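You operate a simulated robot arm through the tools that you are given. There is no shell and no other tool.

You run a simulated robot arm. Do the job below in one go: nothing can be reset, and whatever is moved stays where it is left.

TASK
Sieve the dust out of the regrind and empty the clean tray into the regrind bin.
Fine: put tub and tray back, shut the bin, spill nothing and leave the coarse tray and the other tubs. Set down upright: regrind tub.

Only the result counts: the job must be done as asked and must still hold three seconds after the hand-in. Knocking over, shifting, dropping, spilling or breaking anything else fails it.

THE ROBOT
A 7-joint arm with a two-finger parallel gripper, fixed in place. Base frame: the origin is on the floor under the middle of its stand, x ahead of it, y to its left, z up; the work surface is at about z = 0.72. Units: m, degrees, N and s.
It reaches about 1.147 m from its shoulder. Its first joint turns from -166.0 to 166.0 degrees. Payload 3.43 kg.
Tool frame: the origin (TCP) lies between the finger pads and is the grasp point; the fingertips stand 0.03 m ahead of it; z points along the fingers, y is the line along which they close. Largest opening 0.094 m; finger width 0.028, thickness 0.01; the body of the gripper, 0.05 by 0.096 m, starts 0.055 m behind the TCP.
Orientation is that of the tool frame in the base frame, as [roll, pitch, yaw] about the fixed x, y, z axes, in that order (R = Rz(yaw) Ry(pitch) Rx(roll)). With the fingers straight down and closing along the base's y, the tool's x points along the base's -x, its y along +y and its z along -z.

THE INTERFACE
- The arm moves only by the tool nudge_tool. Its argument "steps" is a list of rows, each a list of 7 numbers: the shift along the base's x, y, z in units of 25 mm (1.0 is 25 mm), then the turn, a rotation vector about the base's x, y, z in units of 8 degrees (1.0 is 8 degrees), then the closure in counts, from 0 (fully open) to 255 (shut). In form: [[tx, ty, tz, rx, ry, rz, claw], ...]. A call has 1 to 20 rows; each row shifts and turns the commanded pose from where the row before left it. A call with a number of a shift or a turn outside -1 to 1 is refused whole. A row lasts 0.2 s, in which the tool goes at most 0.05 m and 8.6 degrees; a call with a longer step from one row to the next is refused whole, and so is a gripper value outside its range. Where a pose cannot be reached the arm comes as near as it can. A force on the tool above 60 N (or 10 N above the force at the start of the call, whichever is more), or a blocked arm, ends the call early, and 0.2 s more pass. The fingers move at their own pace (about 0.045 m/s each) and stop on an object; they squeeze with about 30 N. The grip force told is the motor's: it shows also when the fingers shut on nothing. Time passes only in rows, and 0.2 s behind the last, so rows that do not move let the fingers close. It gives the time, the measured TCP pose, the force on the tool (base axes), the opening and the grip force at its end, in the units of the frame above (readings bear some noise), with the torque about the TCP (base axes, N m) and any sound that the robot's microphone picked up.
- Cameras (640 x 400 px; columns grow to the right, rows downward): "scene" is fixed at [0.4051, 0.4982, 1.4589]; the picture's right is [-0.36, -0.93, 0.00], its down [-0.70, 0.27, -0.66] and it looks along [0.61, -0.24, -0.75] (base axes); focal length 214 px, centre (320, 200). "wrist" rides on the gripper at [0.076, 0.014, -0.103] in the tool frame; the picture's right is [-0.18, 0.98, 0.00], its down [-0.75, -0.14, -0.64] and it looks along [-0.63, -0.12, 0.77] (tool axes); focal length 243 px, centre (320, 200). There is no depth. A picture from a camera that has moved, and an enlarged one, comes with that camera's place and axes in the base frame and with its lens. The place of the scene camera against the robot may be out by one fixed shift of up to 0.012 m in any direction.
- grab_frame(camera): a new picture of that camera. No time passes.
- zoom(camera, box): a new picture of the part [left, top, right, bottom] of that camera's present view, enlarged. No time passes.
- job_done(): hands the job in; it is judged then, once.

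Nothing tells you positions but the pictures and the camera data. Unless the task says otherwise, let go and move clear before handing in.

The tools are called after ">>>" as a command line: name --pt "numbers of a row" for each row, then --argument value for the rest, lists and objects as JSON in quotes. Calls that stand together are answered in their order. nudge_tool: Moves the arm, as the interface text tells. Its arguments: {"type":"object","properties":{"steps":{"type":"array","items":{"type":"array","items":{"type":"number"}}}},"required":["steps"]} The other tools are called the same way: grab_frame (camera) takes a picture; zoom (camera, box) takes an enlarged picture of a part of a camera's view; job_done () hands the job in.

At the start:

```text
t: 0.0
ee_pos: [0.6102, 0.1257, 1.3542]
tool_rot: [179.9, -0.2, 180.0]
force: [1.2, -0.4, 0.4]
wrist_torque: [0.0, 0.01, -0.02]
finger_gap: 0.094
grip_force: 0.1
```

scene: 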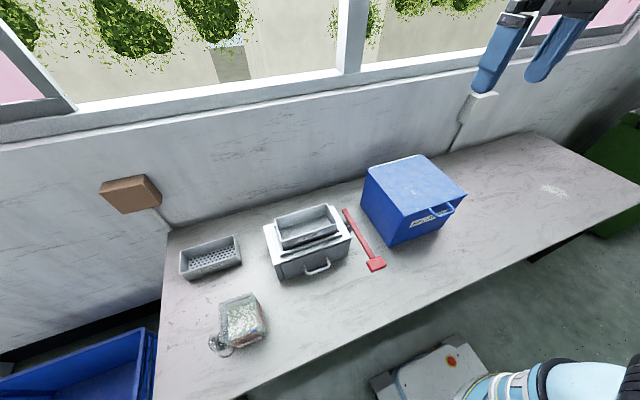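
wrist: 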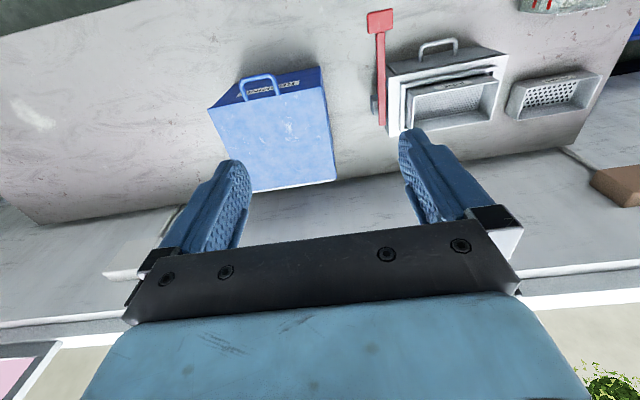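

I see a bench with a perforated tray, a sieve box with a tray on top and a drawer handle, a red tool, a blue bin with a lid or handle, and a tub of granules. I'll take close-ups before moving anything.

>>> zoom --camera "scene" --box '[240, 180, 400, 300]'

>>> zoom --camera "scene" --box '[160, 220, 300, 360]'

>>> zoom --camera "scene" --box '[340, 140, 500, 260]'

>>> zoom --camera "wrist" --box '[360, 0, 640, 160]'

>>> zoom --camera "wrist" --box '[180, 40, 380, 200]'

```text
3.33 times, centred on (320, 240) of scene
camera zoom: at [0.4051, 0.4982, 1.4589], right [-0.36, -0.93, 0.0], down [-0.7, 0.27, -0.66], along [0.61, -0.24, -0.75], focal length 715 px, centre (320, 67)
```

zoom: 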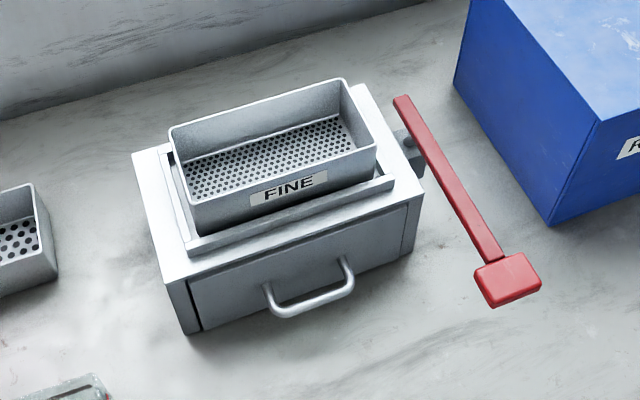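

```text
2.86 times, centred on (230, 290) of scene
camera zoom: at [0.4051, 0.4982, 1.4589], right [-0.36, -0.93, 0.0], down [-0.7, 0.27, -0.66], along [0.61, -0.24, -0.75], focal length 613 px, centre (577, -57)
```

zoom: 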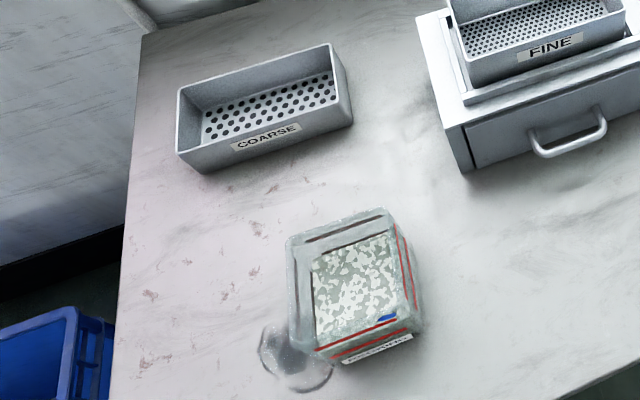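

```text
3.33 times, centred on (420, 200) of scene
camera zoom: at [0.4051, 0.4982, 1.4589], right [-0.36, -0.93, 0.0], down [-0.7, 0.27, -0.66], along [0.61, -0.24, -0.75], focal length 715 px, centre (-13, 200)
```

zoom: 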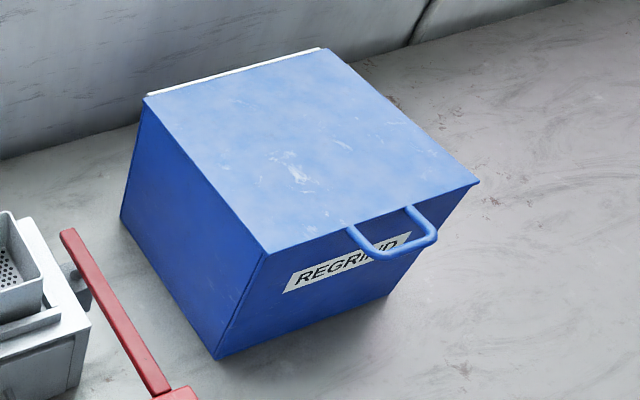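

```text
2.29 times, centred on (500, 80) of wrist
camera zoom: at [0.5343, 0.141, 1.4575], right [0.18, 0.98, 0.0], down [0.75, -0.14, 0.64], along [0.63, -0.12, -0.77], focal length 555 px, centre (-91, 474)
```

zoom: 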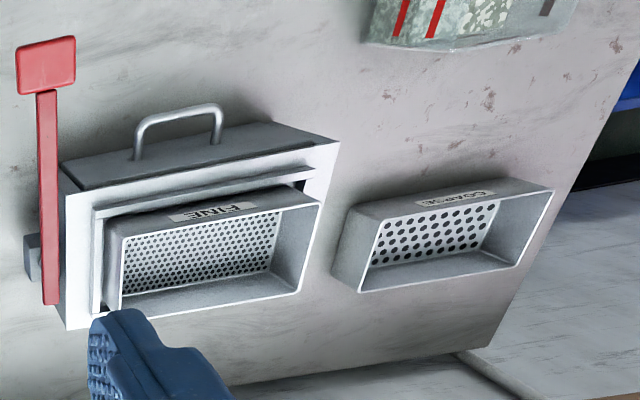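

```text
2.50 times, centred on (280, 120) of wrist
camera zoom: at [0.5343, 0.141, 1.4575], right [0.18, 0.98, 0.0], down [0.75, -0.14, 0.64], along [0.63, -0.12, -0.77], focal length 606 px, centre (420, 400)
```

zoom: 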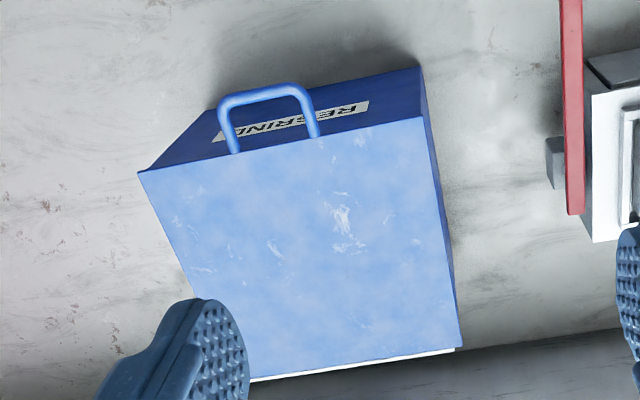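

I can make out a sieve with the FINE tray seated on it and a red lever at its side, a COARSE tray, a hinged REGRIND bin, and a translucent tub. I'll zoom in on the tub, the lever and the rest of the scene.

>>> zoom --camera "scene" --box '[200, 280, 280, 360]'

>>> zoom --camera "scene" --box '[330, 300, 530, 400]'

>>> zoom --camera "scene" --box '[325, 195, 405, 285]'

>>> zoom --camera "scene" --box '[0, 150, 200, 400]'

>>> zoom --camera "scene" --box '[480, 100, 640, 260]'

```text
5.00 times, centred on (240, 320) of scene
camera zoom: at [0.4051, 0.4982, 1.4589], right [-0.36, -0.93, 0.0], down [-0.7, 0.27, -0.66], along [0.61, -0.24, -0.75], focal length 1072 px, centre (720, -400)
```

zoom: 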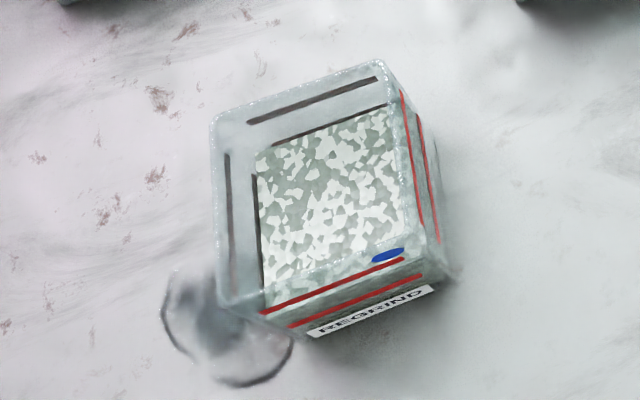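

```text
3.20 times, centred on (430, 350) of scene
camera zoom: at [0.4051, 0.4982, 1.4589], right [-0.36, -0.93, 0.0], down [-0.7, 0.27, -0.66], along [0.61, -0.24, -0.75], focal length 686 px, centre (-32, -280)
```

zoom: 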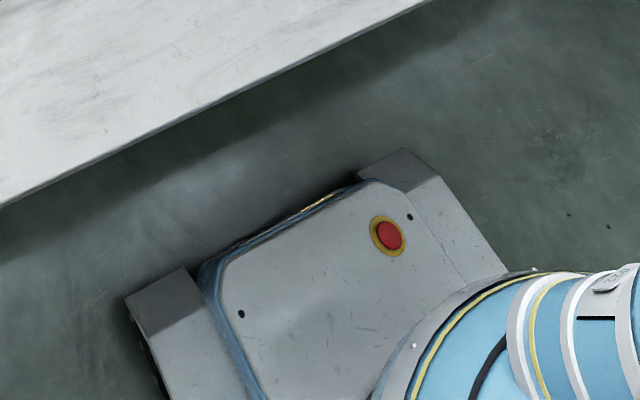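

```text
4.44 times, centred on (365, 240) of scene
camera zoom: at [0.4051, 0.4982, 1.4589], right [-0.36, -0.93, 0.0], down [-0.7, 0.27, -0.66], along [0.61, -0.24, -0.75], focal length 953 px, centre (120, 22)
```

zoom: 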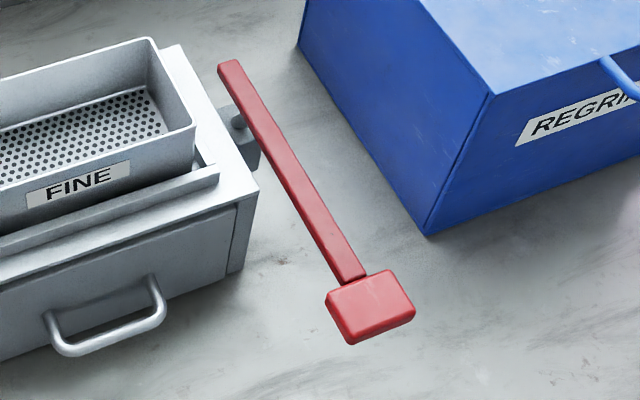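

```text
1.60 times, centred on (100, 275) of scene
camera zoom: at [0.4051, 0.4982, 1.4589], right [-0.36, -0.93, 0.0], down [-0.7, 0.27, -0.66], along [0.61, -0.24, -0.75], focal length 343 px, centre (672, 80)
```

zoom: 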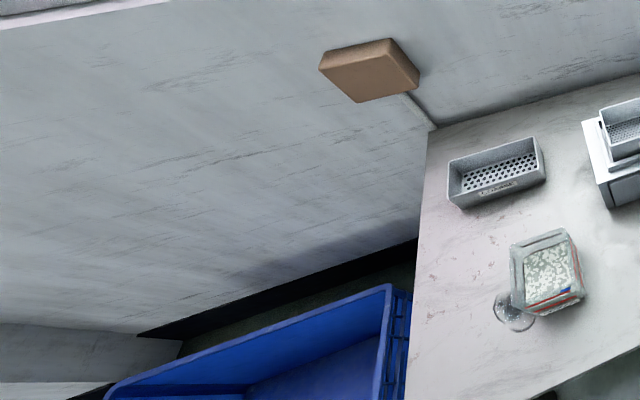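

```text
2.50 times, centred on (560, 180) of scene
camera zoom: at [0.4051, 0.4982, 1.4589], right [-0.36, -0.93, 0.0], down [-0.7, 0.27, -0.66], along [0.61, -0.24, -0.75], focal length 536 px, centre (-280, 250)
```

zoom: 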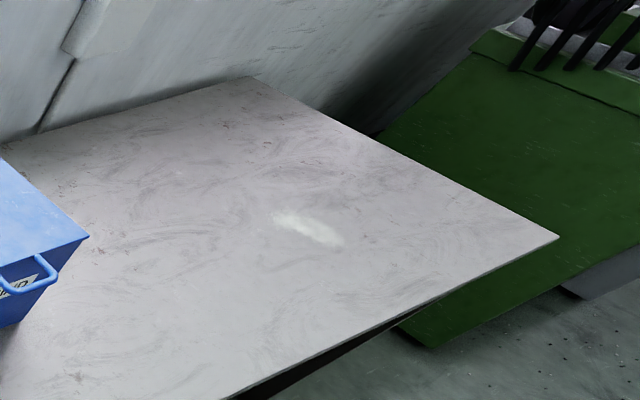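

The tub appears to stand around (0.62, 0.65) and the sieve at x≈0.71–0.87, y≈0.26–0.52, with its top near z=0.85. I'll move the wrist camera to look at the sieve up close.

>>> nudge_tool --pt "-0.183 0.886 -0.591 0 0 0 0" --pt "-0.183 0.886 -0.591 0 0 0 0" --pt "-0.183 0.886 -0.591 0 0 0 0" --pt "-0.183 0.886 -0.591 0 0 0 0" --pt "-0.183 0.886 -0.591 0 0 0 0" --pt "-0.183 0.886 -0.591 0 0 0 0" --pt "-0.183 0.886 -0.591 0 0 0 0" --pt "-0.183 0.886 -0.591 0 0 0 0" --pt "-0.183 0.886 -0.591 0 0 0 0" --pt "-0.183 0.886 -0.591 0 0 0 0" --pt "-0.183 0.886 -0.591 0 0 0 0" --pt "-0.183 0.886 -0.591 0 0 0 0" --pt "-0.183 0.886 -0.591 0 0 0 0" --pt "-0.183 0.886 -0.591 0 0 0 0"

>>> grab_frame --camera "wrist"

>>> grab_frame --camera "scene"

```text
t: 3.0
ee_pos: [0.5472, 0.4355, 1.1497]
tool_rot: [-179.9, 0.0, 180.0]
force: [0.0, -0.2, 0.7]
wrist_torque: [0.02, 0.02, -0.01]
finger_gap: 0.0939
grip_force: 0.0
```

```text
taken
camera wrist: at [0.4702, 0.4499, 1.251], right [0.18, 0.98, 0.0], down [0.75, -0.14, 0.64], along [0.63, -0.12, -0.77], focal length 243 px, centre (320, 200)
```

wrist: 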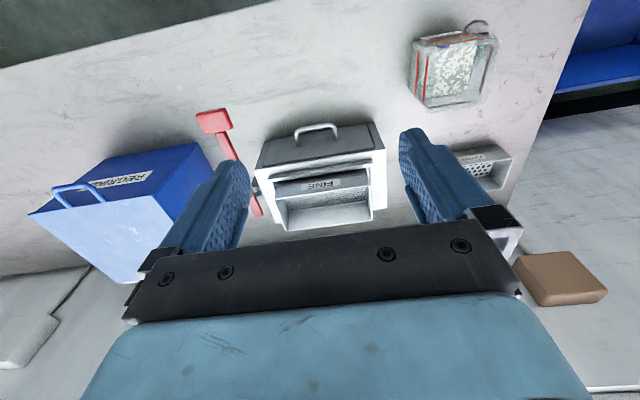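

```text
taken
```

scene: 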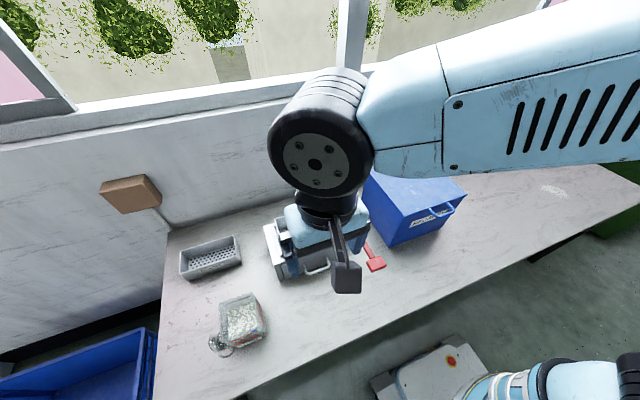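

>>> zoom --camera "wrist" --box '[180, 90, 420, 250]'

>>> zoom --camera "wrist" --box '[390, 10, 530, 130]'

>>> zoom --camera "wrist" --box '[10, 120, 250, 290]'

```text
2.50 times, centred on (300, 170) of wrist
camera zoom: at [0.4702, 0.4499, 1.251], right [0.18, 0.98, 0.0], down [0.75, -0.14, 0.64], along [0.63, -0.12, -0.77], focal length 606 px, centre (370, 275)
```

zoom: 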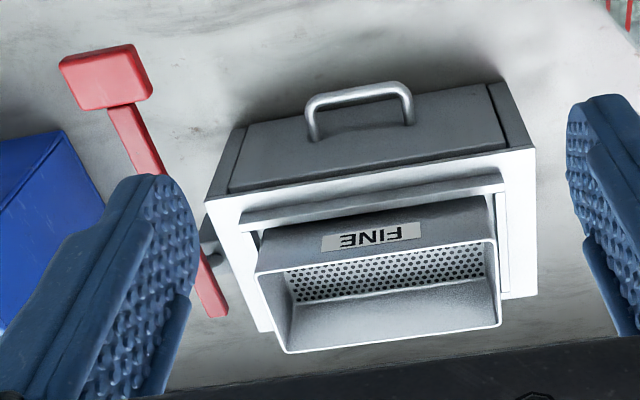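

```text
3.33 times, centred on (460, 70) of wrist
camera zoom: at [0.4702, 0.4499, 1.251], right [0.18, 0.98, 0.0], down [0.75, -0.14, 0.64], along [0.63, -0.12, -0.77], focal length 809 px, centre (-147, 633)
```

zoom: 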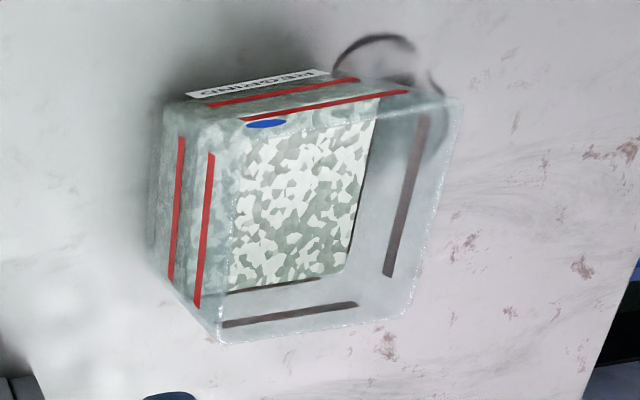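

```text
2.35 times, centred on (130, 205) of wrist
camera zoom: at [0.4702, 0.4499, 1.251], right [0.18, 0.98, 0.0], down [0.75, -0.14, 0.64], along [0.63, -0.12, -0.77], focal length 571 px, centre (767, 188)
```

zoom: 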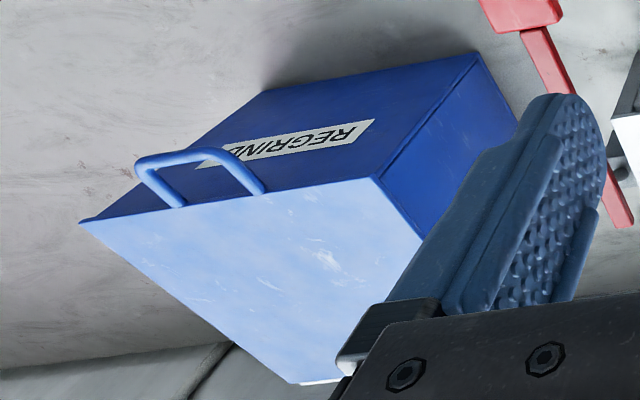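

The sieve, lever and lidded bin are clear now. Next I'll move over for a close view of the tub and the ring-like thing beside it.

>>> nudge_tool --pt "-0.228 0.96 -0.8 0 0 0 0" --pt "-0.228 0.96 -0.8 0 0 0 0" --pt "-0.228 0.96 -0.8 0 0 0 0" --pt "-0.228 0.96 -0.8 0 0 0 0" --pt "-0.228 0.96 -0.8 0 0 0 0" --pt "-0.228 0.96 -0.8 0 0 0 0" --pt "-0.228 0.96 -0.8 0 0 0 0" --pt "-0.228 0.96 -0.8 0 0 0 0" --pt "-0.228 0.96 -0.8 0 0 0 0" --pt "-0.228 0.96 -0.8 0 0 0 0"

>>> grab_frame --camera "wrist"

>>> zoom --camera "wrist" --box '[220, 80, 420, 220]'

```text
t: 5.2
ee_pos: [0.4898, 0.674, 0.948]
tool_rot: [-180.0, 0.1, 179.9]
force: [-0.4, -0.8, 0.5]
wrist_torque: [0.03, 0.03, 0.01]
finger_gap: 0.0943
grip_force: 0.1
```

```text
taken
camera wrist: at [0.4128, 0.6894, 1.0509], right [0.19, 0.98, 0.0], down [0.75, -0.14, 0.64], along [0.63, -0.12, -0.77], focal length 243 px, centre (320, 200)
```

wrist: 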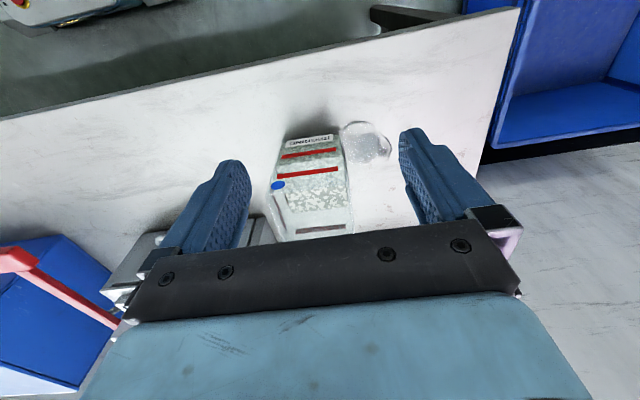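

```text
2.86 times, centred on (320, 150) of wrist
camera zoom: at [0.4128, 0.6894, 1.0509], right [0.19, 0.98, 0.0], down [0.75, -0.14, 0.64], along [0.63, -0.12, -0.77], focal length 693 px, centre (320, 343)
```

zoom: 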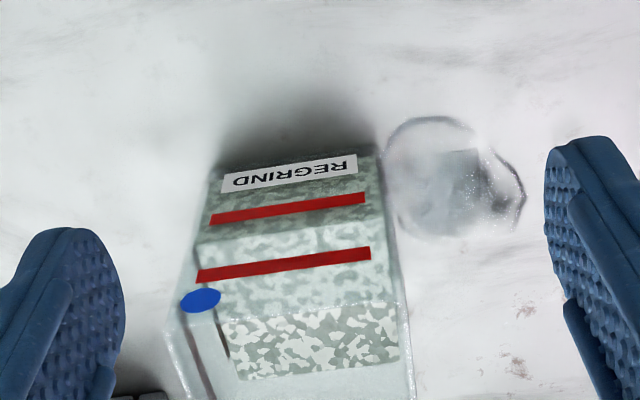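

The ring-shaped thing is a clear glass standing next to the tub on its +y side, around (0.57, 0.72), so I need to keep clear of it. I'll back off a bit to see the whole tub and glass.

>>> nudge_tool --pt "-0.7 0.1 0.4 0 0 0 0" --pt "-0.7 0.1 0.4 0 0 0 0" --pt "-0.7 0.1 0.4 0 0 0 0" --pt "-0.7 0.1 0.4 0 0 0 0" --pt "-0.7 0.1 0.4 0 0 0 0"

>>> grab_frame --camera "wrist"

>>> zoom --camera "wrist" --box '[260, 140, 400, 240]'

>>> zoom --camera "scene" --box '[190, 280, 290, 360]'

```text
t: 6.4
ee_pos: [0.401, 0.6869, 0.9971]
tool_rot: [180.0, 0.0, -180.0]
force: [0.0, -0.4, -0.4]
wrist_torque: [-0.02, 0.03, -0.02]
finger_gap: 0.0941
grip_force: 0.0
```

```text
taken
camera wrist: at [0.3247, 0.7027, 1.1007], right [0.18, 0.98, 0.0], down [0.75, -0.14, 0.64], along [0.63, -0.12, -0.77], focal length 243 px, centre (320, 200)
```

wrist: 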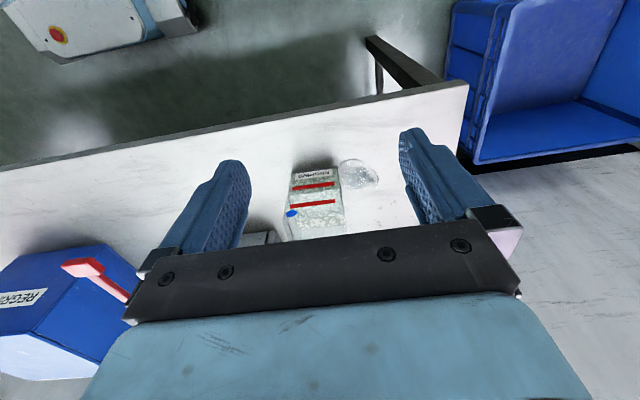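

```text
4.00 times, centred on (330, 190) of wrist
camera zoom: at [0.3247, 0.7027, 1.1007], right [0.18, 0.98, 0.0], down [0.75, -0.14, 0.64], along [0.63, -0.12, -0.77], focal length 970 px, centre (280, 240)
```

zoom: 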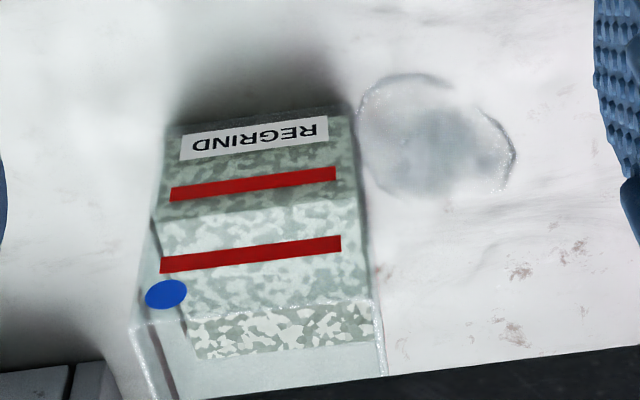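

```text
5.00 times, centred on (240, 320) of scene
camera zoom: at [0.4051, 0.4982, 1.4589], right [-0.36, -0.93, 0.0], down [-0.7, 0.27, -0.66], along [0.61, -0.24, -0.75], focal length 1072 px, centre (720, -400)
```

zoom: 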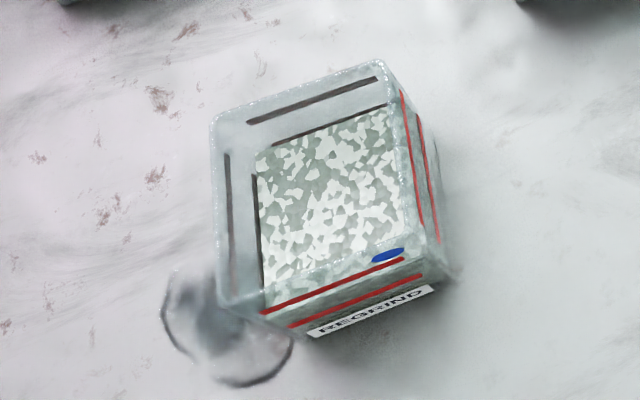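

The clear object seems to lie low on the bench, roughly x 0.55–0.615, y 0.69–0.765. I'll tilt the tool for a flatter view, to get the tub's height and shape and to see what the clear object is.

>>> nudge_tool --pt "-0.34 0 -0.97 0 -0.94 0 0" --pt "-0.34 0 -0.97 0 -0.94 0 0" --pt "-0.34 0 -0.97 0 -0.94 0 0" --pt "-0.34 0 -0.97 0 -0.94 0 0"

>>> grab_frame --camera "wrist"

>>> zoom --camera "wrist" --box '[240, 110, 400, 230]'

```text
t: 7.4
ee_pos: [0.3697, 0.685, 0.9008]
tool_rot: [179.9, 30.1, 180.0]
force: [1.2, -0.5, 0.3]
wrist_torque: [0.0, 0.07, 0.05]
finger_gap: 0.0941
grip_force: 0.0
```

```text
taken
camera wrist: at [0.2512, 0.701, 0.9527], right [0.16, 0.98, 0.09], down [0.33, -0.14, 0.93], along [0.93, -0.12, -0.35], focal length 243 px, centre (320, 200)
```

wrist: 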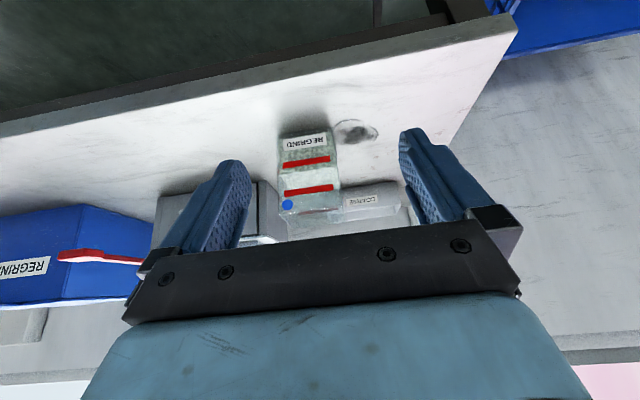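

```text
3.33 times, centred on (320, 170) of wrist
camera zoom: at [0.2512, 0.701, 0.9527], right [0.16, 0.98, 0.09], down [0.33, -0.14, 0.93], along [0.93, -0.12, -0.35], focal length 809 px, centre (320, 300)
```

zoom: 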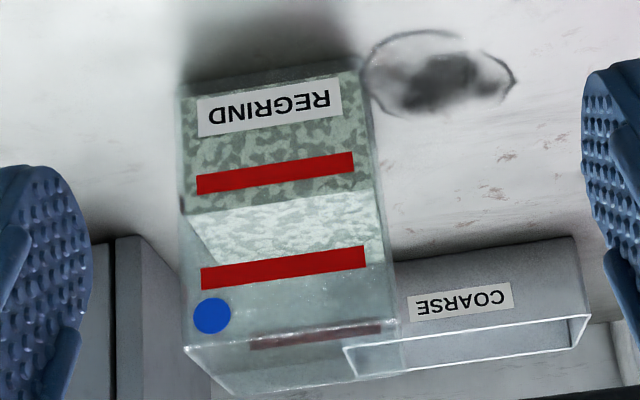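

The ring mark stays flat in the low view, so it is thin or a stain on the bench; I'll avoid it anyway. The tub is about 0.127 m tall, filled about half, and nearly 0.09 m wide. Next I'll look at the lever and sieve from a low angle.

>>> nudge_tool --pt "0.244 -1 0.125 0 0 0 0" --pt "0.244 -1 0.125 0 0 0 0" --pt "0.244 -1 0.125 0 0 0 0" --pt "0.244 -1 0.125 0 0 0 0" --pt "0.244 -1 0.125 0 0 0 0" --pt "0.244 -1 0.125 0 0 0 0" --pt "0.244 -1 0.125 0 0 0 0" --pt "0.244 -1 0.125 0 0 0 0" --pt "0.244 -1 0.125 0 0 0 0" --pt "0.244 -1 0.125 0 0 0 0" --pt "0.244 -1 0.125 0 0 0 0" --pt "0.244 -1 0.125 0 0 0 0" --pt "0.244 -1 0.125 0 0 0 0" --pt "0.244 -1 0.125 0 0 0 0" --pt "0.244 -1 0.125 0 0 0 0" --pt "0.244 -1 0.125 0 0 0 0"

>>> grab_frame --camera "wrist"

>>> zoom --camera "wrist" --box '[230, 100, 410, 235]'

```text
t: 10.8
ee_pos: [0.4644, 0.2871, 0.9492]
tool_rot: [179.9, 30.1, 180.0]
force: [-0.4, 0.4, -0.5]
wrist_torque: [-0.03, 0.01, 0.02]
finger_gap: 0.094
grip_force: 0.0
```

```text
taken
camera wrist: at [0.3471, 0.3022, 1.0009], right [0.16, 0.98, 0.09], down [0.33, -0.14, 0.93], along [0.93, -0.12, -0.35], focal length 243 px, centre (320, 200)
```

wrist: 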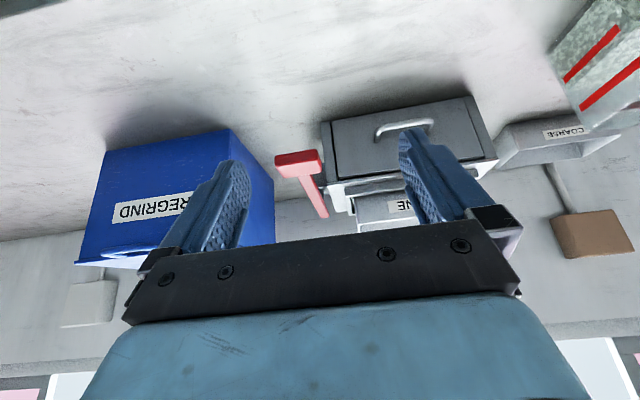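

```text
2.96 times, centred on (320, 168) of wrist
camera zoom: at [0.3471, 0.3022, 1.0009], right [0.16, 0.98, 0.09], down [0.33, -0.14, 0.93], along [0.93, -0.12, -0.35], focal length 719 px, centre (320, 296)
```

zoom: 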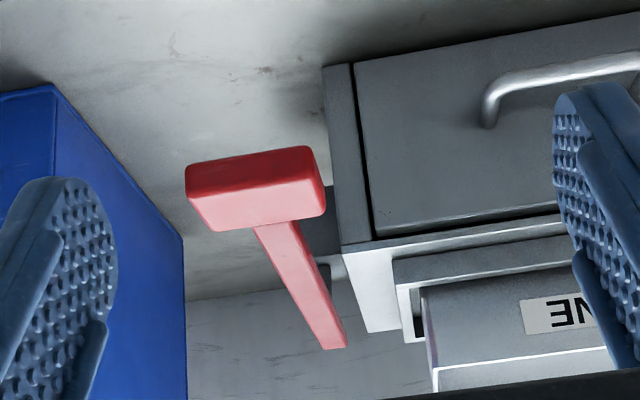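

The lever is a roughly horizontal red bar at z≈0.87, with its handle block near (0.60, 0.25) and pivoting on the sieve's right side around x≈0.79. Now I'll look at the bin's lid, handle and hinge.

>>> nudge_tool --pt "0.115 -0.99 0.72 0 0.342 0 0" --pt "0.115 -0.99 0.72 0 0.342 0 0" --pt "0.115 -0.99 0.72 0 0.342 0 0" --pt "0.115 -0.99 0.72 0 0.342 0 0" --pt "0.115 -0.99 0.72 0 0.342 0 0" --pt "0.115 -0.99 0.72 0 0.342 0 0" --pt "0.115 -0.99 0.72 0 0.342 0 0" --pt "0.115 -0.99 0.72 0 0.342 0 0" --pt "0.115 -0.99 0.72 0 0.342 0 0" --pt "0.115 -0.99 0.72 0 0.342 0 0" --pt "0.115 -0.99 0.72 0 0.342 0 0"

>>> grab_frame --camera "wrist"

>>> zoom --camera "wrist" --box '[200, 80, 440, 240]'

>>> zoom --camera "scene" --box '[325, 195, 405, 285]'

```text
t: 13.2
ee_pos: [0.4956, 0.0152, 1.146]
tool_rot: [-180.0, -0.1, 180.0]
force: [-0.1, 0.7, 0.6]
wrist_torque: [-0.01, -0.02, 0.0]
finger_gap: 0.0941
grip_force: 0.0
```

```text
taken
camera wrist: at [0.4198, 0.0302, 1.2504], right [0.18, 0.98, 0.0], down [0.75, -0.14, 0.64], along [0.63, -0.12, -0.77], focal length 243 px, centre (320, 200)
```

wrist: 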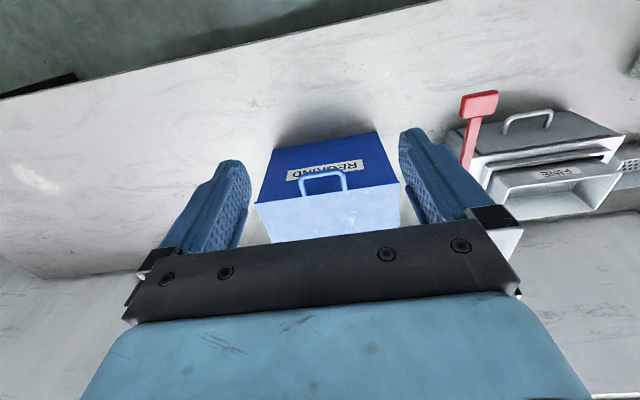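

```text
2.50 times, centred on (320, 160) of wrist
camera zoom: at [0.4198, 0.0302, 1.2504], right [0.18, 0.98, 0.0], down [0.75, -0.14, 0.64], along [0.63, -0.12, -0.77], focal length 606 px, centre (320, 300)
```

zoom: 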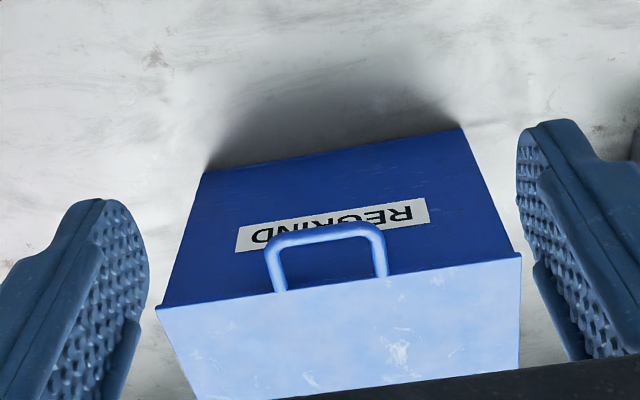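

```text
4.44 times, centred on (365, 240) of scene
camera zoom: at [0.4051, 0.4982, 1.4589], right [-0.36, -0.93, 0.0], down [-0.7, 0.27, -0.66], along [0.61, -0.24, -0.75], focal length 953 px, centre (120, 22)
```

zoom: 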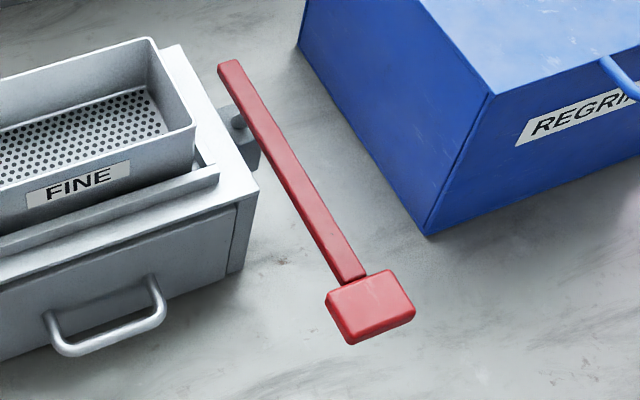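

The bin's lid front edge is at x≈0.677, z≈0.92, and its U-handle bar is near (0.644, −0.008, 0.913) with about 3 cm of clearance behind it. I'll yaw the tool 90° so the fingers close along x and come above the handle.

>>> nudge_tool --pt "0.495 -0.078 -0.2 0 0 -0.9375 0" --pt "0.495 -0.078 -0.2 0 0 -0.9375 0" --pt "0.495 -0.078 -0.2 0 0 -0.9375 0" --pt "0.495 -0.078 -0.2 0 0 -0.9375 60" --pt "0.495 -0.078 -0.2 0 0 -0.9375 100" --pt "0.495 -0.078 -0.2 0 0 -0.9375 150" --pt "0.495 -0.078 -0.2 0 0 -0.9375 190" --pt "0.495 -0.078 -0.2 0 0 -0.9375 190" --pt "0.495 -0.078 -0.2 0 0 -0.9375 190" --pt "0.495 -0.078 -0.2 0 0 -0.9375 190" --pt "0.495 -0.078 -0.2 0 0 -0.9375 190" --pt "0.495 -0.078 -0.2 0 0 -0.9375 190"

>>> grab_frame --camera "wrist"

>>> zoom --camera "scene" --box '[340, 130, 500, 250]'

```text
t: 15.8
ee_pos: [0.6457, -0.0083, 1.0877]
tool_rot: [-179.9, -0.1, 89.9]
force: [0.0, -0.2, 0.3]
wrist_torque: [0.0, -0.01, -0.01]
finger_gap: 0.024
grip_force: 0.0
```

```text
taken
camera wrist: at [0.6605, 0.069, 1.1908], right [0.98, -0.19, 0.0], down [-0.14, -0.75, 0.64], along [-0.12, -0.63, -0.77], focal length 243 px, centre (320, 200)
```

wrist: 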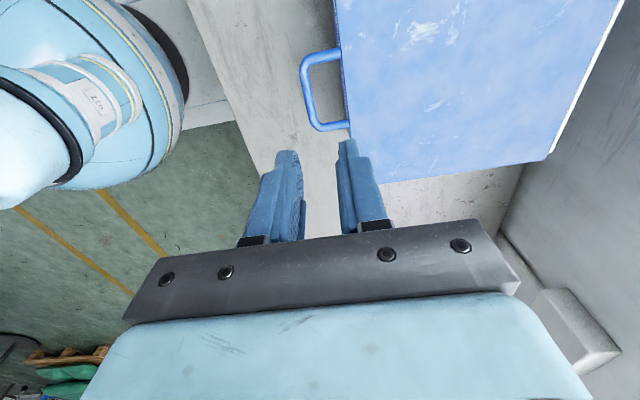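

```text
3.33 times, centred on (420, 190) of scene
camera zoom: at [0.4051, 0.4982, 1.4589], right [-0.36, -0.93, 0.0], down [-0.7, 0.27, -0.66], along [0.61, -0.24, -0.75], focal length 715 px, centre (-13, 233)
```

zoom: 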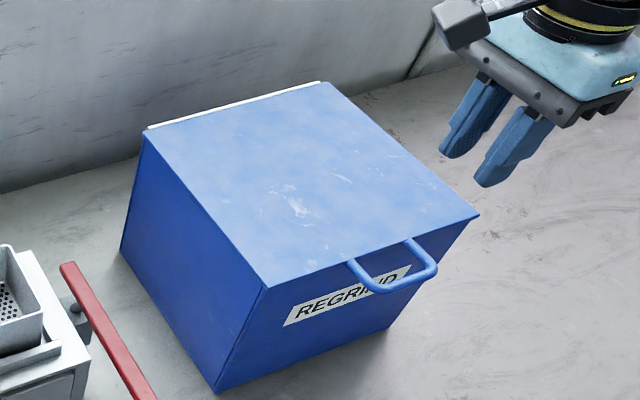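

I'm now above the bin's handle with the fingers partly closed. I'll zoom in to refine the bar's position before descending.

>>> zoom --camera "wrist" --box '[250, 20, 410, 180]'

```text
2.50 times, centred on (330, 100) of wrist
camera zoom: at [0.6605, 0.069, 1.1908], right [0.98, -0.19, 0.0], down [-0.14, -0.75, 0.64], along [-0.12, -0.63, -0.77], focal length 606 px, centre (295, 450)
```

zoom: 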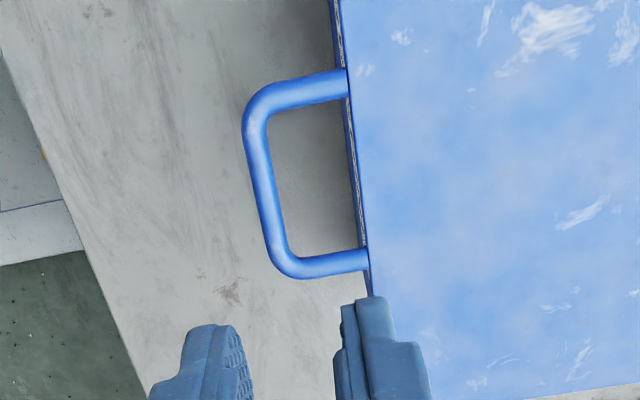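

The bar centre is at about (0.6335, −0.004, 0.925), with about 33 mm free behind it. I'll shift slightly and descend most of the way with a 24 mm gap, then check.

>>> nudge_tool --pt "-0.245 0 -0.4 0 0 0 190" --pt "-0.245 0 -0.4 0 0 0 190" --pt "0 0.1 -0.8 0 0 0 190" --pt "0 0.1 -0.8 0 0 0 190" --pt "0 0 -0.8 0 0 0 190" --pt "0 0 -0.8 0 0 0 190" --pt "0 0 -0.6 0 0 0 190"

>>> zoom --camera "wrist" --box '[240, 60, 440, 240]'

>>> zoom --camera "scene" --box '[380, 150, 480, 250]'

```text
t: 17.4
ee_pos: [0.6349, -0.003, 0.9707]
tool_rot: [-180.0, -0.2, 90.0]
force: [0.0, -0.2, 0.0]
wrist_torque: [0.01, 0.02, -0.03]
finger_gap: 0.0241
grip_force: 0.0
```

```text
2.22 times, centred on (340, 150) of wrist
camera zoom: at [0.649, 0.0746, 1.0748], right [0.98, -0.18, 0.0], down [-0.14, -0.75, 0.64], along [-0.12, -0.63, -0.77], focal length 539 px, centre (276, 311)
```

zoom: 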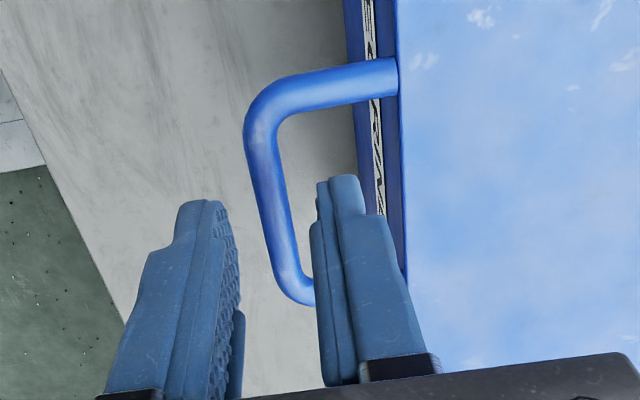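

```text
4.00 times, centred on (430, 200) of scene
camera zoom: at [0.4051, 0.4982, 1.4589], right [-0.36, -0.93, 0.0], down [-0.7, 0.27, -0.66], along [0.61, -0.24, -0.75], focal length 858 px, centre (-120, 200)
```

zoom: 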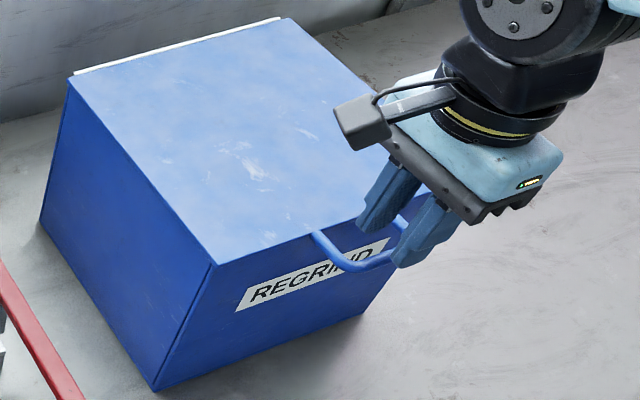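

The bar sits between the two fingers. I'll descend the last ~48 mm so it is at the pads, then check.

>>> nudge_tool --pt "-0.06 0 -0.64 0 0 0 190" --pt "0 0 -0.64 0 0 0 190" --pt "0 0 -0.64 0 0 0 190"

>>> zoom --camera "wrist" --box '[240, 60, 440, 240]'

>>> zoom --camera "scene" --box '[380, 150, 480, 250]'

```text
t: 18.2
ee_pos: [0.6318, -0.0042, 0.9238]
tool_rot: [-179.9, -0.1, 89.9]
force: [-0.9, 0.4, -0.5]
wrist_torque: [-0.03, 0.02, 0.02]
finger_gap: 0.024
grip_force: 0.1
```

```text
2.22 times, centred on (340, 150) of wrist
camera zoom: at [0.6466, 0.0736, 1.0279], right [0.98, -0.19, 0.0], down [-0.14, -0.75, 0.64], along [-0.12, -0.63, -0.77], focal length 539 px, centre (276, 311)
```

zoom: 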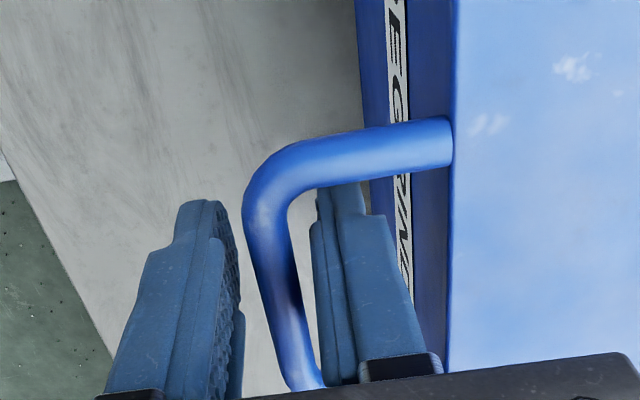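

```text
4.00 times, centred on (430, 200) of scene
camera zoom: at [0.4051, 0.4982, 1.4589], right [-0.36, -0.93, 0.0], down [-0.7, 0.27, -0.66], along [0.61, -0.24, -0.75], focal length 858 px, centre (-120, 200)
```

zoom: 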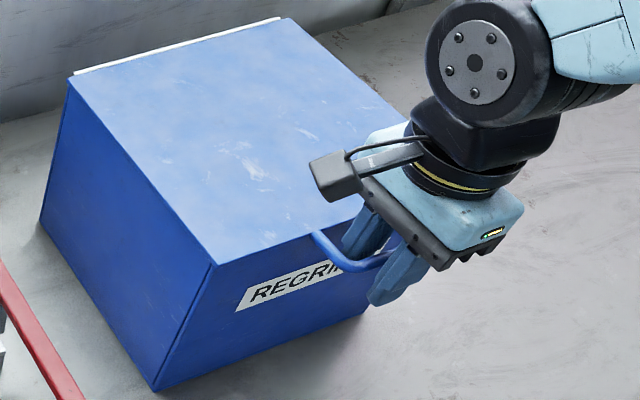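

The bar is between the pads. I'll close on it and start lifting gently, watching the forces to find the lid's arc.

>>> nudge_tool --pt "0 0 0 0 0 0 255" --pt "0 0 0 0 0 0 255" --pt "0 0 0 0 0 0 255"

>>> nudge_tool --pt "0 0 0.3 0 0 0 255" --pt "0 0 0.3 0 0 0 255"

>>> zoom --camera "scene" --box '[340, 130, 500, 250]'

```text
t: 19.0
ee_pos: [0.6334, -0.0031, 0.9253]
tool_rot: [180.0, 0.0, 90.0]
force: [17.2, -2.2, 0.6]
wrist_torque: [-0.13, -0.02, 1.03]
finger_gap: 0.0143
grip_force: 44.7
```

```text
t: 19.6
ee_pos: [0.6338, -0.0031, 0.94]
tool_rot: [180.0, 0.0, 89.9]
force: [34.4, -16.3, -3.0]
wrist_torque: [-0.07, -0.05, 0.97]
finger_gap: 0.0144
grip_force: 44.5
```

```text
3.33 times, centred on (420, 190) of scene
camera zoom: at [0.4051, 0.4982, 1.4589], right [-0.36, -0.93, 0.0], down [-0.7, 0.27, -0.66], along [0.61, -0.24, -0.75], focal length 715 px, centre (-13, 233)
```

zoom: 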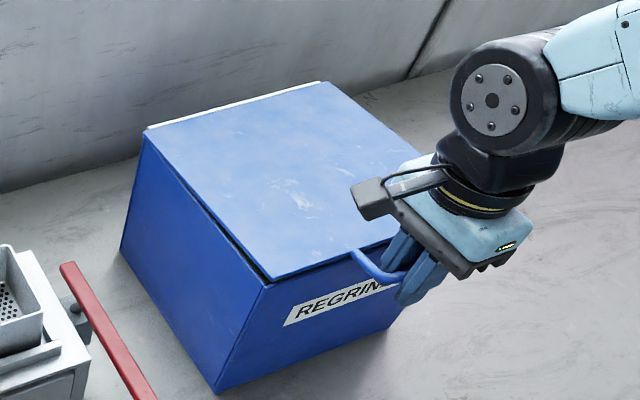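

The lid lifts off cleanly, with some side force building up (+x and −y). I'll comply slightly in that direction and read the forces again.

>>> nudge_tool --pt "0.1 -0.06 0.15 0 0 0.15 255"

```text
t: 20.0
ee_pos: [0.6342, -0.0025, 0.9437]
tool_rot: [-179.8, -0.1, 91.2]
force: [20.1, -0.4, -3.7]
wrist_torque: [0.26, 0.08, -0.07]
finger_gap: 0.0141
grip_force: 45.6
```

>>> nudge_tool --pt "0.18 0 0.39 0 0 0 255" --pt "0.12 0 0.39 0 0 0 255"

```text
t: 20.6
ee_pos: [0.6371, -0.004, 0.9648]
tool_rot: [-179.6, -0.2, 91.2]
force: [-38.5, 12.0, 3.6]
wrist_torque: [0.81, 0.14, -0.01]
finger_gap: 0.014
grip_force: 44.8
```

>>> nudge_tool --pt "-0.07 0.06 0.7 0 0 0 255" --pt "0.19 0.02 0.76 0 0 0 255"

```text
t: 21.2
ee_pos: [0.6441, -0.0035, 1.0035]
tool_rot: [180.0, 0.1, 91.1]
force: [-13.5, -12.9, 3.5]
wrist_torque: [0.02, -0.05, 0.02]
finger_gap: 0.0139
grip_force: 45.0
```

>>> nudge_tool --pt "0.18 -0.05 0.74 0 0 0 255" --pt "0.29 0 0.73 0 0 0 255"

>>> zoom --camera "scene" --box '[340, 100, 500, 250]'

```text
t: 21.8
ee_pos: [0.6591, -0.0024, 1.0383]
tool_rot: [180.0, -0.1, 91.1]
force: [-2.8, -9.5, -0.3]
wrist_torque: [0.23, -0.03, -0.03]
finger_gap: 0.0142
grip_force: 44.8
```

```text
2.67 times, centred on (420, 175) of scene
camera zoom: at [0.4051, 0.4982, 1.4589], right [-0.36, -0.93, 0.0], down [-0.7, 0.27, -0.66], along [0.61, -0.24, -0.75], focal length 572 px, centre (53, 267)
```

zoom: 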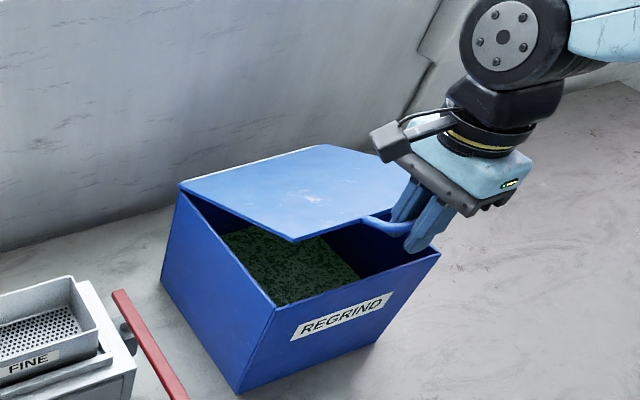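

The lid follows my arc model well and the forces are small. I'll keep opening along the arc.

>>> nudge_tool --pt "0.344 -0.04 0.708 0 0 0 255" --pt "0.392 0 0.68 0 0 0 255" --pt "0.44 0 0.648 0 0 0 255" --pt "0.484 0 0.62 0 0 0 255"

```text
t: 22.8
ee_pos: [0.6988, -0.0036, 1.1045]
tool_rot: [180.0, 0.0, 91.1]
force: [-8.2, 9.5, 5.6]
wrist_torque: [0.59, 0.09, -0.3]
finger_gap: 0.0145
grip_force: 44.8
```

>>> nudge_tool --pt "0.5 0.05 0.584 0 0 0 255" --pt "0.564 0.01 0.544 0 0 0 255" --pt "0.6 0.01 0.504 0 0 0 255" --pt "0.636 0.01 0.46 0 0 0 255"

>>> zoom --camera "scene" --box '[340, 70, 540, 250]'

```text
t: 23.8
ee_pos: [0.756, -0.0047, 1.157]
tool_rot: [180.0, 0.1, 91.1]
force: [-5.4, -3.6, 7.0]
wrist_torque: [0.07, 0.09, -0.55]
finger_gap: 0.0134
grip_force: 45.5
```

```text
2.22 times, centred on (440, 160) of scene
camera zoom: at [0.4051, 0.4982, 1.4589], right [-0.36, -0.93, 0.0], down [-0.7, 0.27, -0.66], along [0.61, -0.24, -0.75], focal length 477 px, centre (53, 289)
```

zoom: 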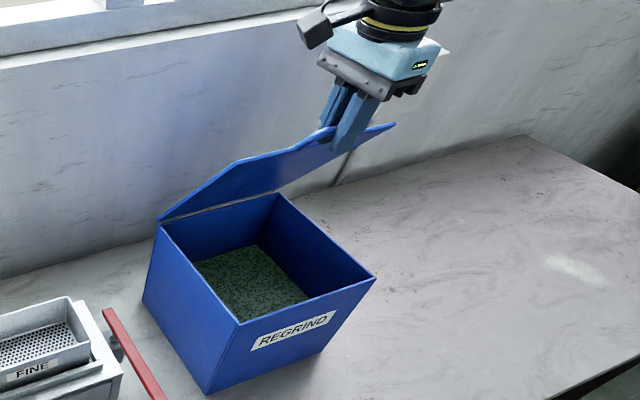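

>>> nudge_tool --pt "0.66 0.01 0.416 0 0 0 255" --pt "0.692 0.01 0.372 0 0 0 255" --pt "0.716 0.01 0.316 0 0 0 255" --pt "0.736 0.01 0.268 0 0 0 255"

```text
t: 24.8
ee_pos: [0.8254, -0.0035, 1.1893]
tool_rot: [179.9, -0.1, 91.1]
force: [-7.3, -12.1, 20.4]
wrist_torque: [0.18, 0.14, -0.65]
finger_gap: 0.0125
grip_force: 44.9
```

>>> nudge_tool --pt "0.74 -0.06 0.3 0 0 0 255" --pt "0.768 0.01 0.16 0 0 0 255" --pt "0.776 0.01 0.112 0 0 0 255"

>>> zoom --camera "scene" --box '[340, 70, 540, 250]'

```text
t: 25.6
ee_pos: [0.8826, -0.0024, 1.204]
tool_rot: [179.9, -0.1, 91.2]
force: [-1.0, 1.1, 9.7]
wrist_torque: [0.11, 0.05, -1.1]
finger_gap: 0.0101
grip_force: 43.3
```

```text
2.22 times, centred on (440, 160) of scene
camera zoom: at [0.4051, 0.4982, 1.4589], right [-0.36, -0.93, 0.0], down [-0.7, 0.27, -0.66], along [0.61, -0.24, -0.75], focal length 477 px, centre (53, 289)
```

zoom: 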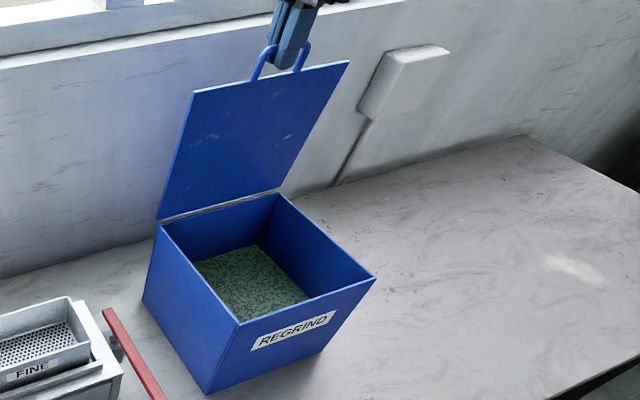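

>>> nudge_tool --pt "0.784 0 0.08 0 0 -0.1 255" --pt "0.784 0 0.02 0 0 0 255"

>>> nudge_tool --pt "0.784 0 -0.052 0 0 0 255"

>>> zoom --camera "scene" --box '[340, 70, 540, 250]'

```text
t: 26.2
ee_pos: [0.9218, -0.0037, 1.2069]
tool_rot: [-180.0, 0.0, 90.3]
force: [-0.3, -4.4, 6.1]
wrist_torque: [-0.66, -0.07, -0.57]
finger_gap: 0.0095
grip_force: 43.6
```

```text
t: 26.6
ee_pos: [0.9406, -0.0039, 1.2043]
tool_rot: [-179.9, -0.1, 90.3]
force: [0.0, -6.0, 0.6]
wrist_torque: [-0.49, -0.02, -0.75]
finger_gap: 0.0096
grip_force: 43.1
```

```text
2.22 times, centred on (440, 160) of scene
camera zoom: at [0.4051, 0.4982, 1.4589], right [-0.36, -0.93, 0.0], down [-0.7, 0.27, -0.66], along [0.61, -0.24, -0.75], focal length 477 px, centre (53, 289)
```

zoom: 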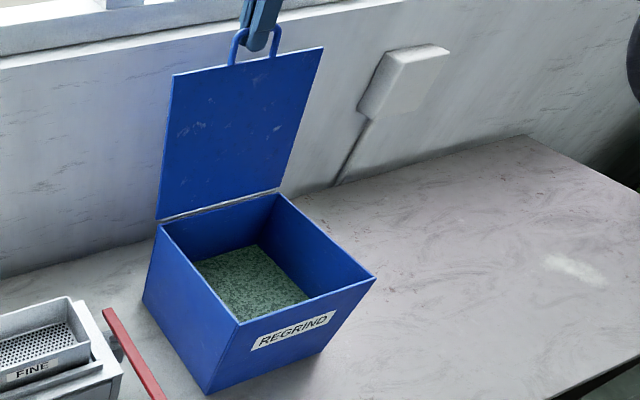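

The lid is now just past vertical with no resistance. I'll go a little further, one row at a time, to find its stop.

>>> nudge_tool --pt "0.776 0 -0.112 0 0 0 255"

>>> nudge_tool --pt "0.768 0 -0.16 0 0 0 255"

```text
t: 27.0
ee_pos: [0.9625, -0.0028, 1.2013]
tool_rot: [-179.9, -0.1, 90.4]
force: [0.0, -3.0, -6.7]
wrist_torque: [-0.3, -0.02, -0.89]
finger_gap: 0.0098
grip_force: 43.4
```

```text
t: 27.4
ee_pos: [0.9804, -0.0037, 1.1963]
tool_rot: [-179.8, 0.1, 90.3]
force: [-4.9, -4.3, -17.0]
wrist_torque: [-0.5, 0.13, -1.0]
finger_gap: 0.0096
grip_force: 43.3
```

>>> nudge_tool --pt "0.5 0 -0.24 0 0 0 255"

>>> zoom --camera "scene" --box '[340, 50, 540, 250]'

```text
t: 27.8
ee_pos: [0.9821, -0.0029, 1.1962]
tool_rot: [-179.1, -0.1, 90.2]
force: [-37.5, 1.6, -0.7]
wrist_torque: [0.2, 0.41, -0.96]
finger_gap: 0.0095
grip_force: 43.6
stopped in row 1: the force on the tool passed its limit at 76 N (the readings are from after the stop); the commanded pose is now the measured one
```

```text
2.00 times, centred on (440, 150) of scene
camera zoom: at [0.4051, 0.4982, 1.4589], right [-0.36, -0.93, 0.0], down [-0.7, 0.27, -0.66], along [0.61, -0.24, -0.75], focal length 429 px, centre (80, 300)
```

zoom: 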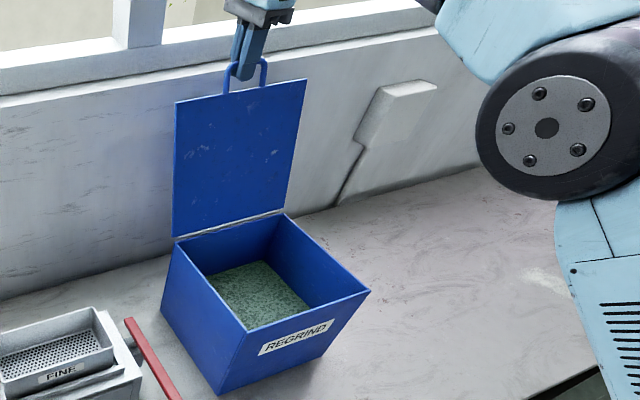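

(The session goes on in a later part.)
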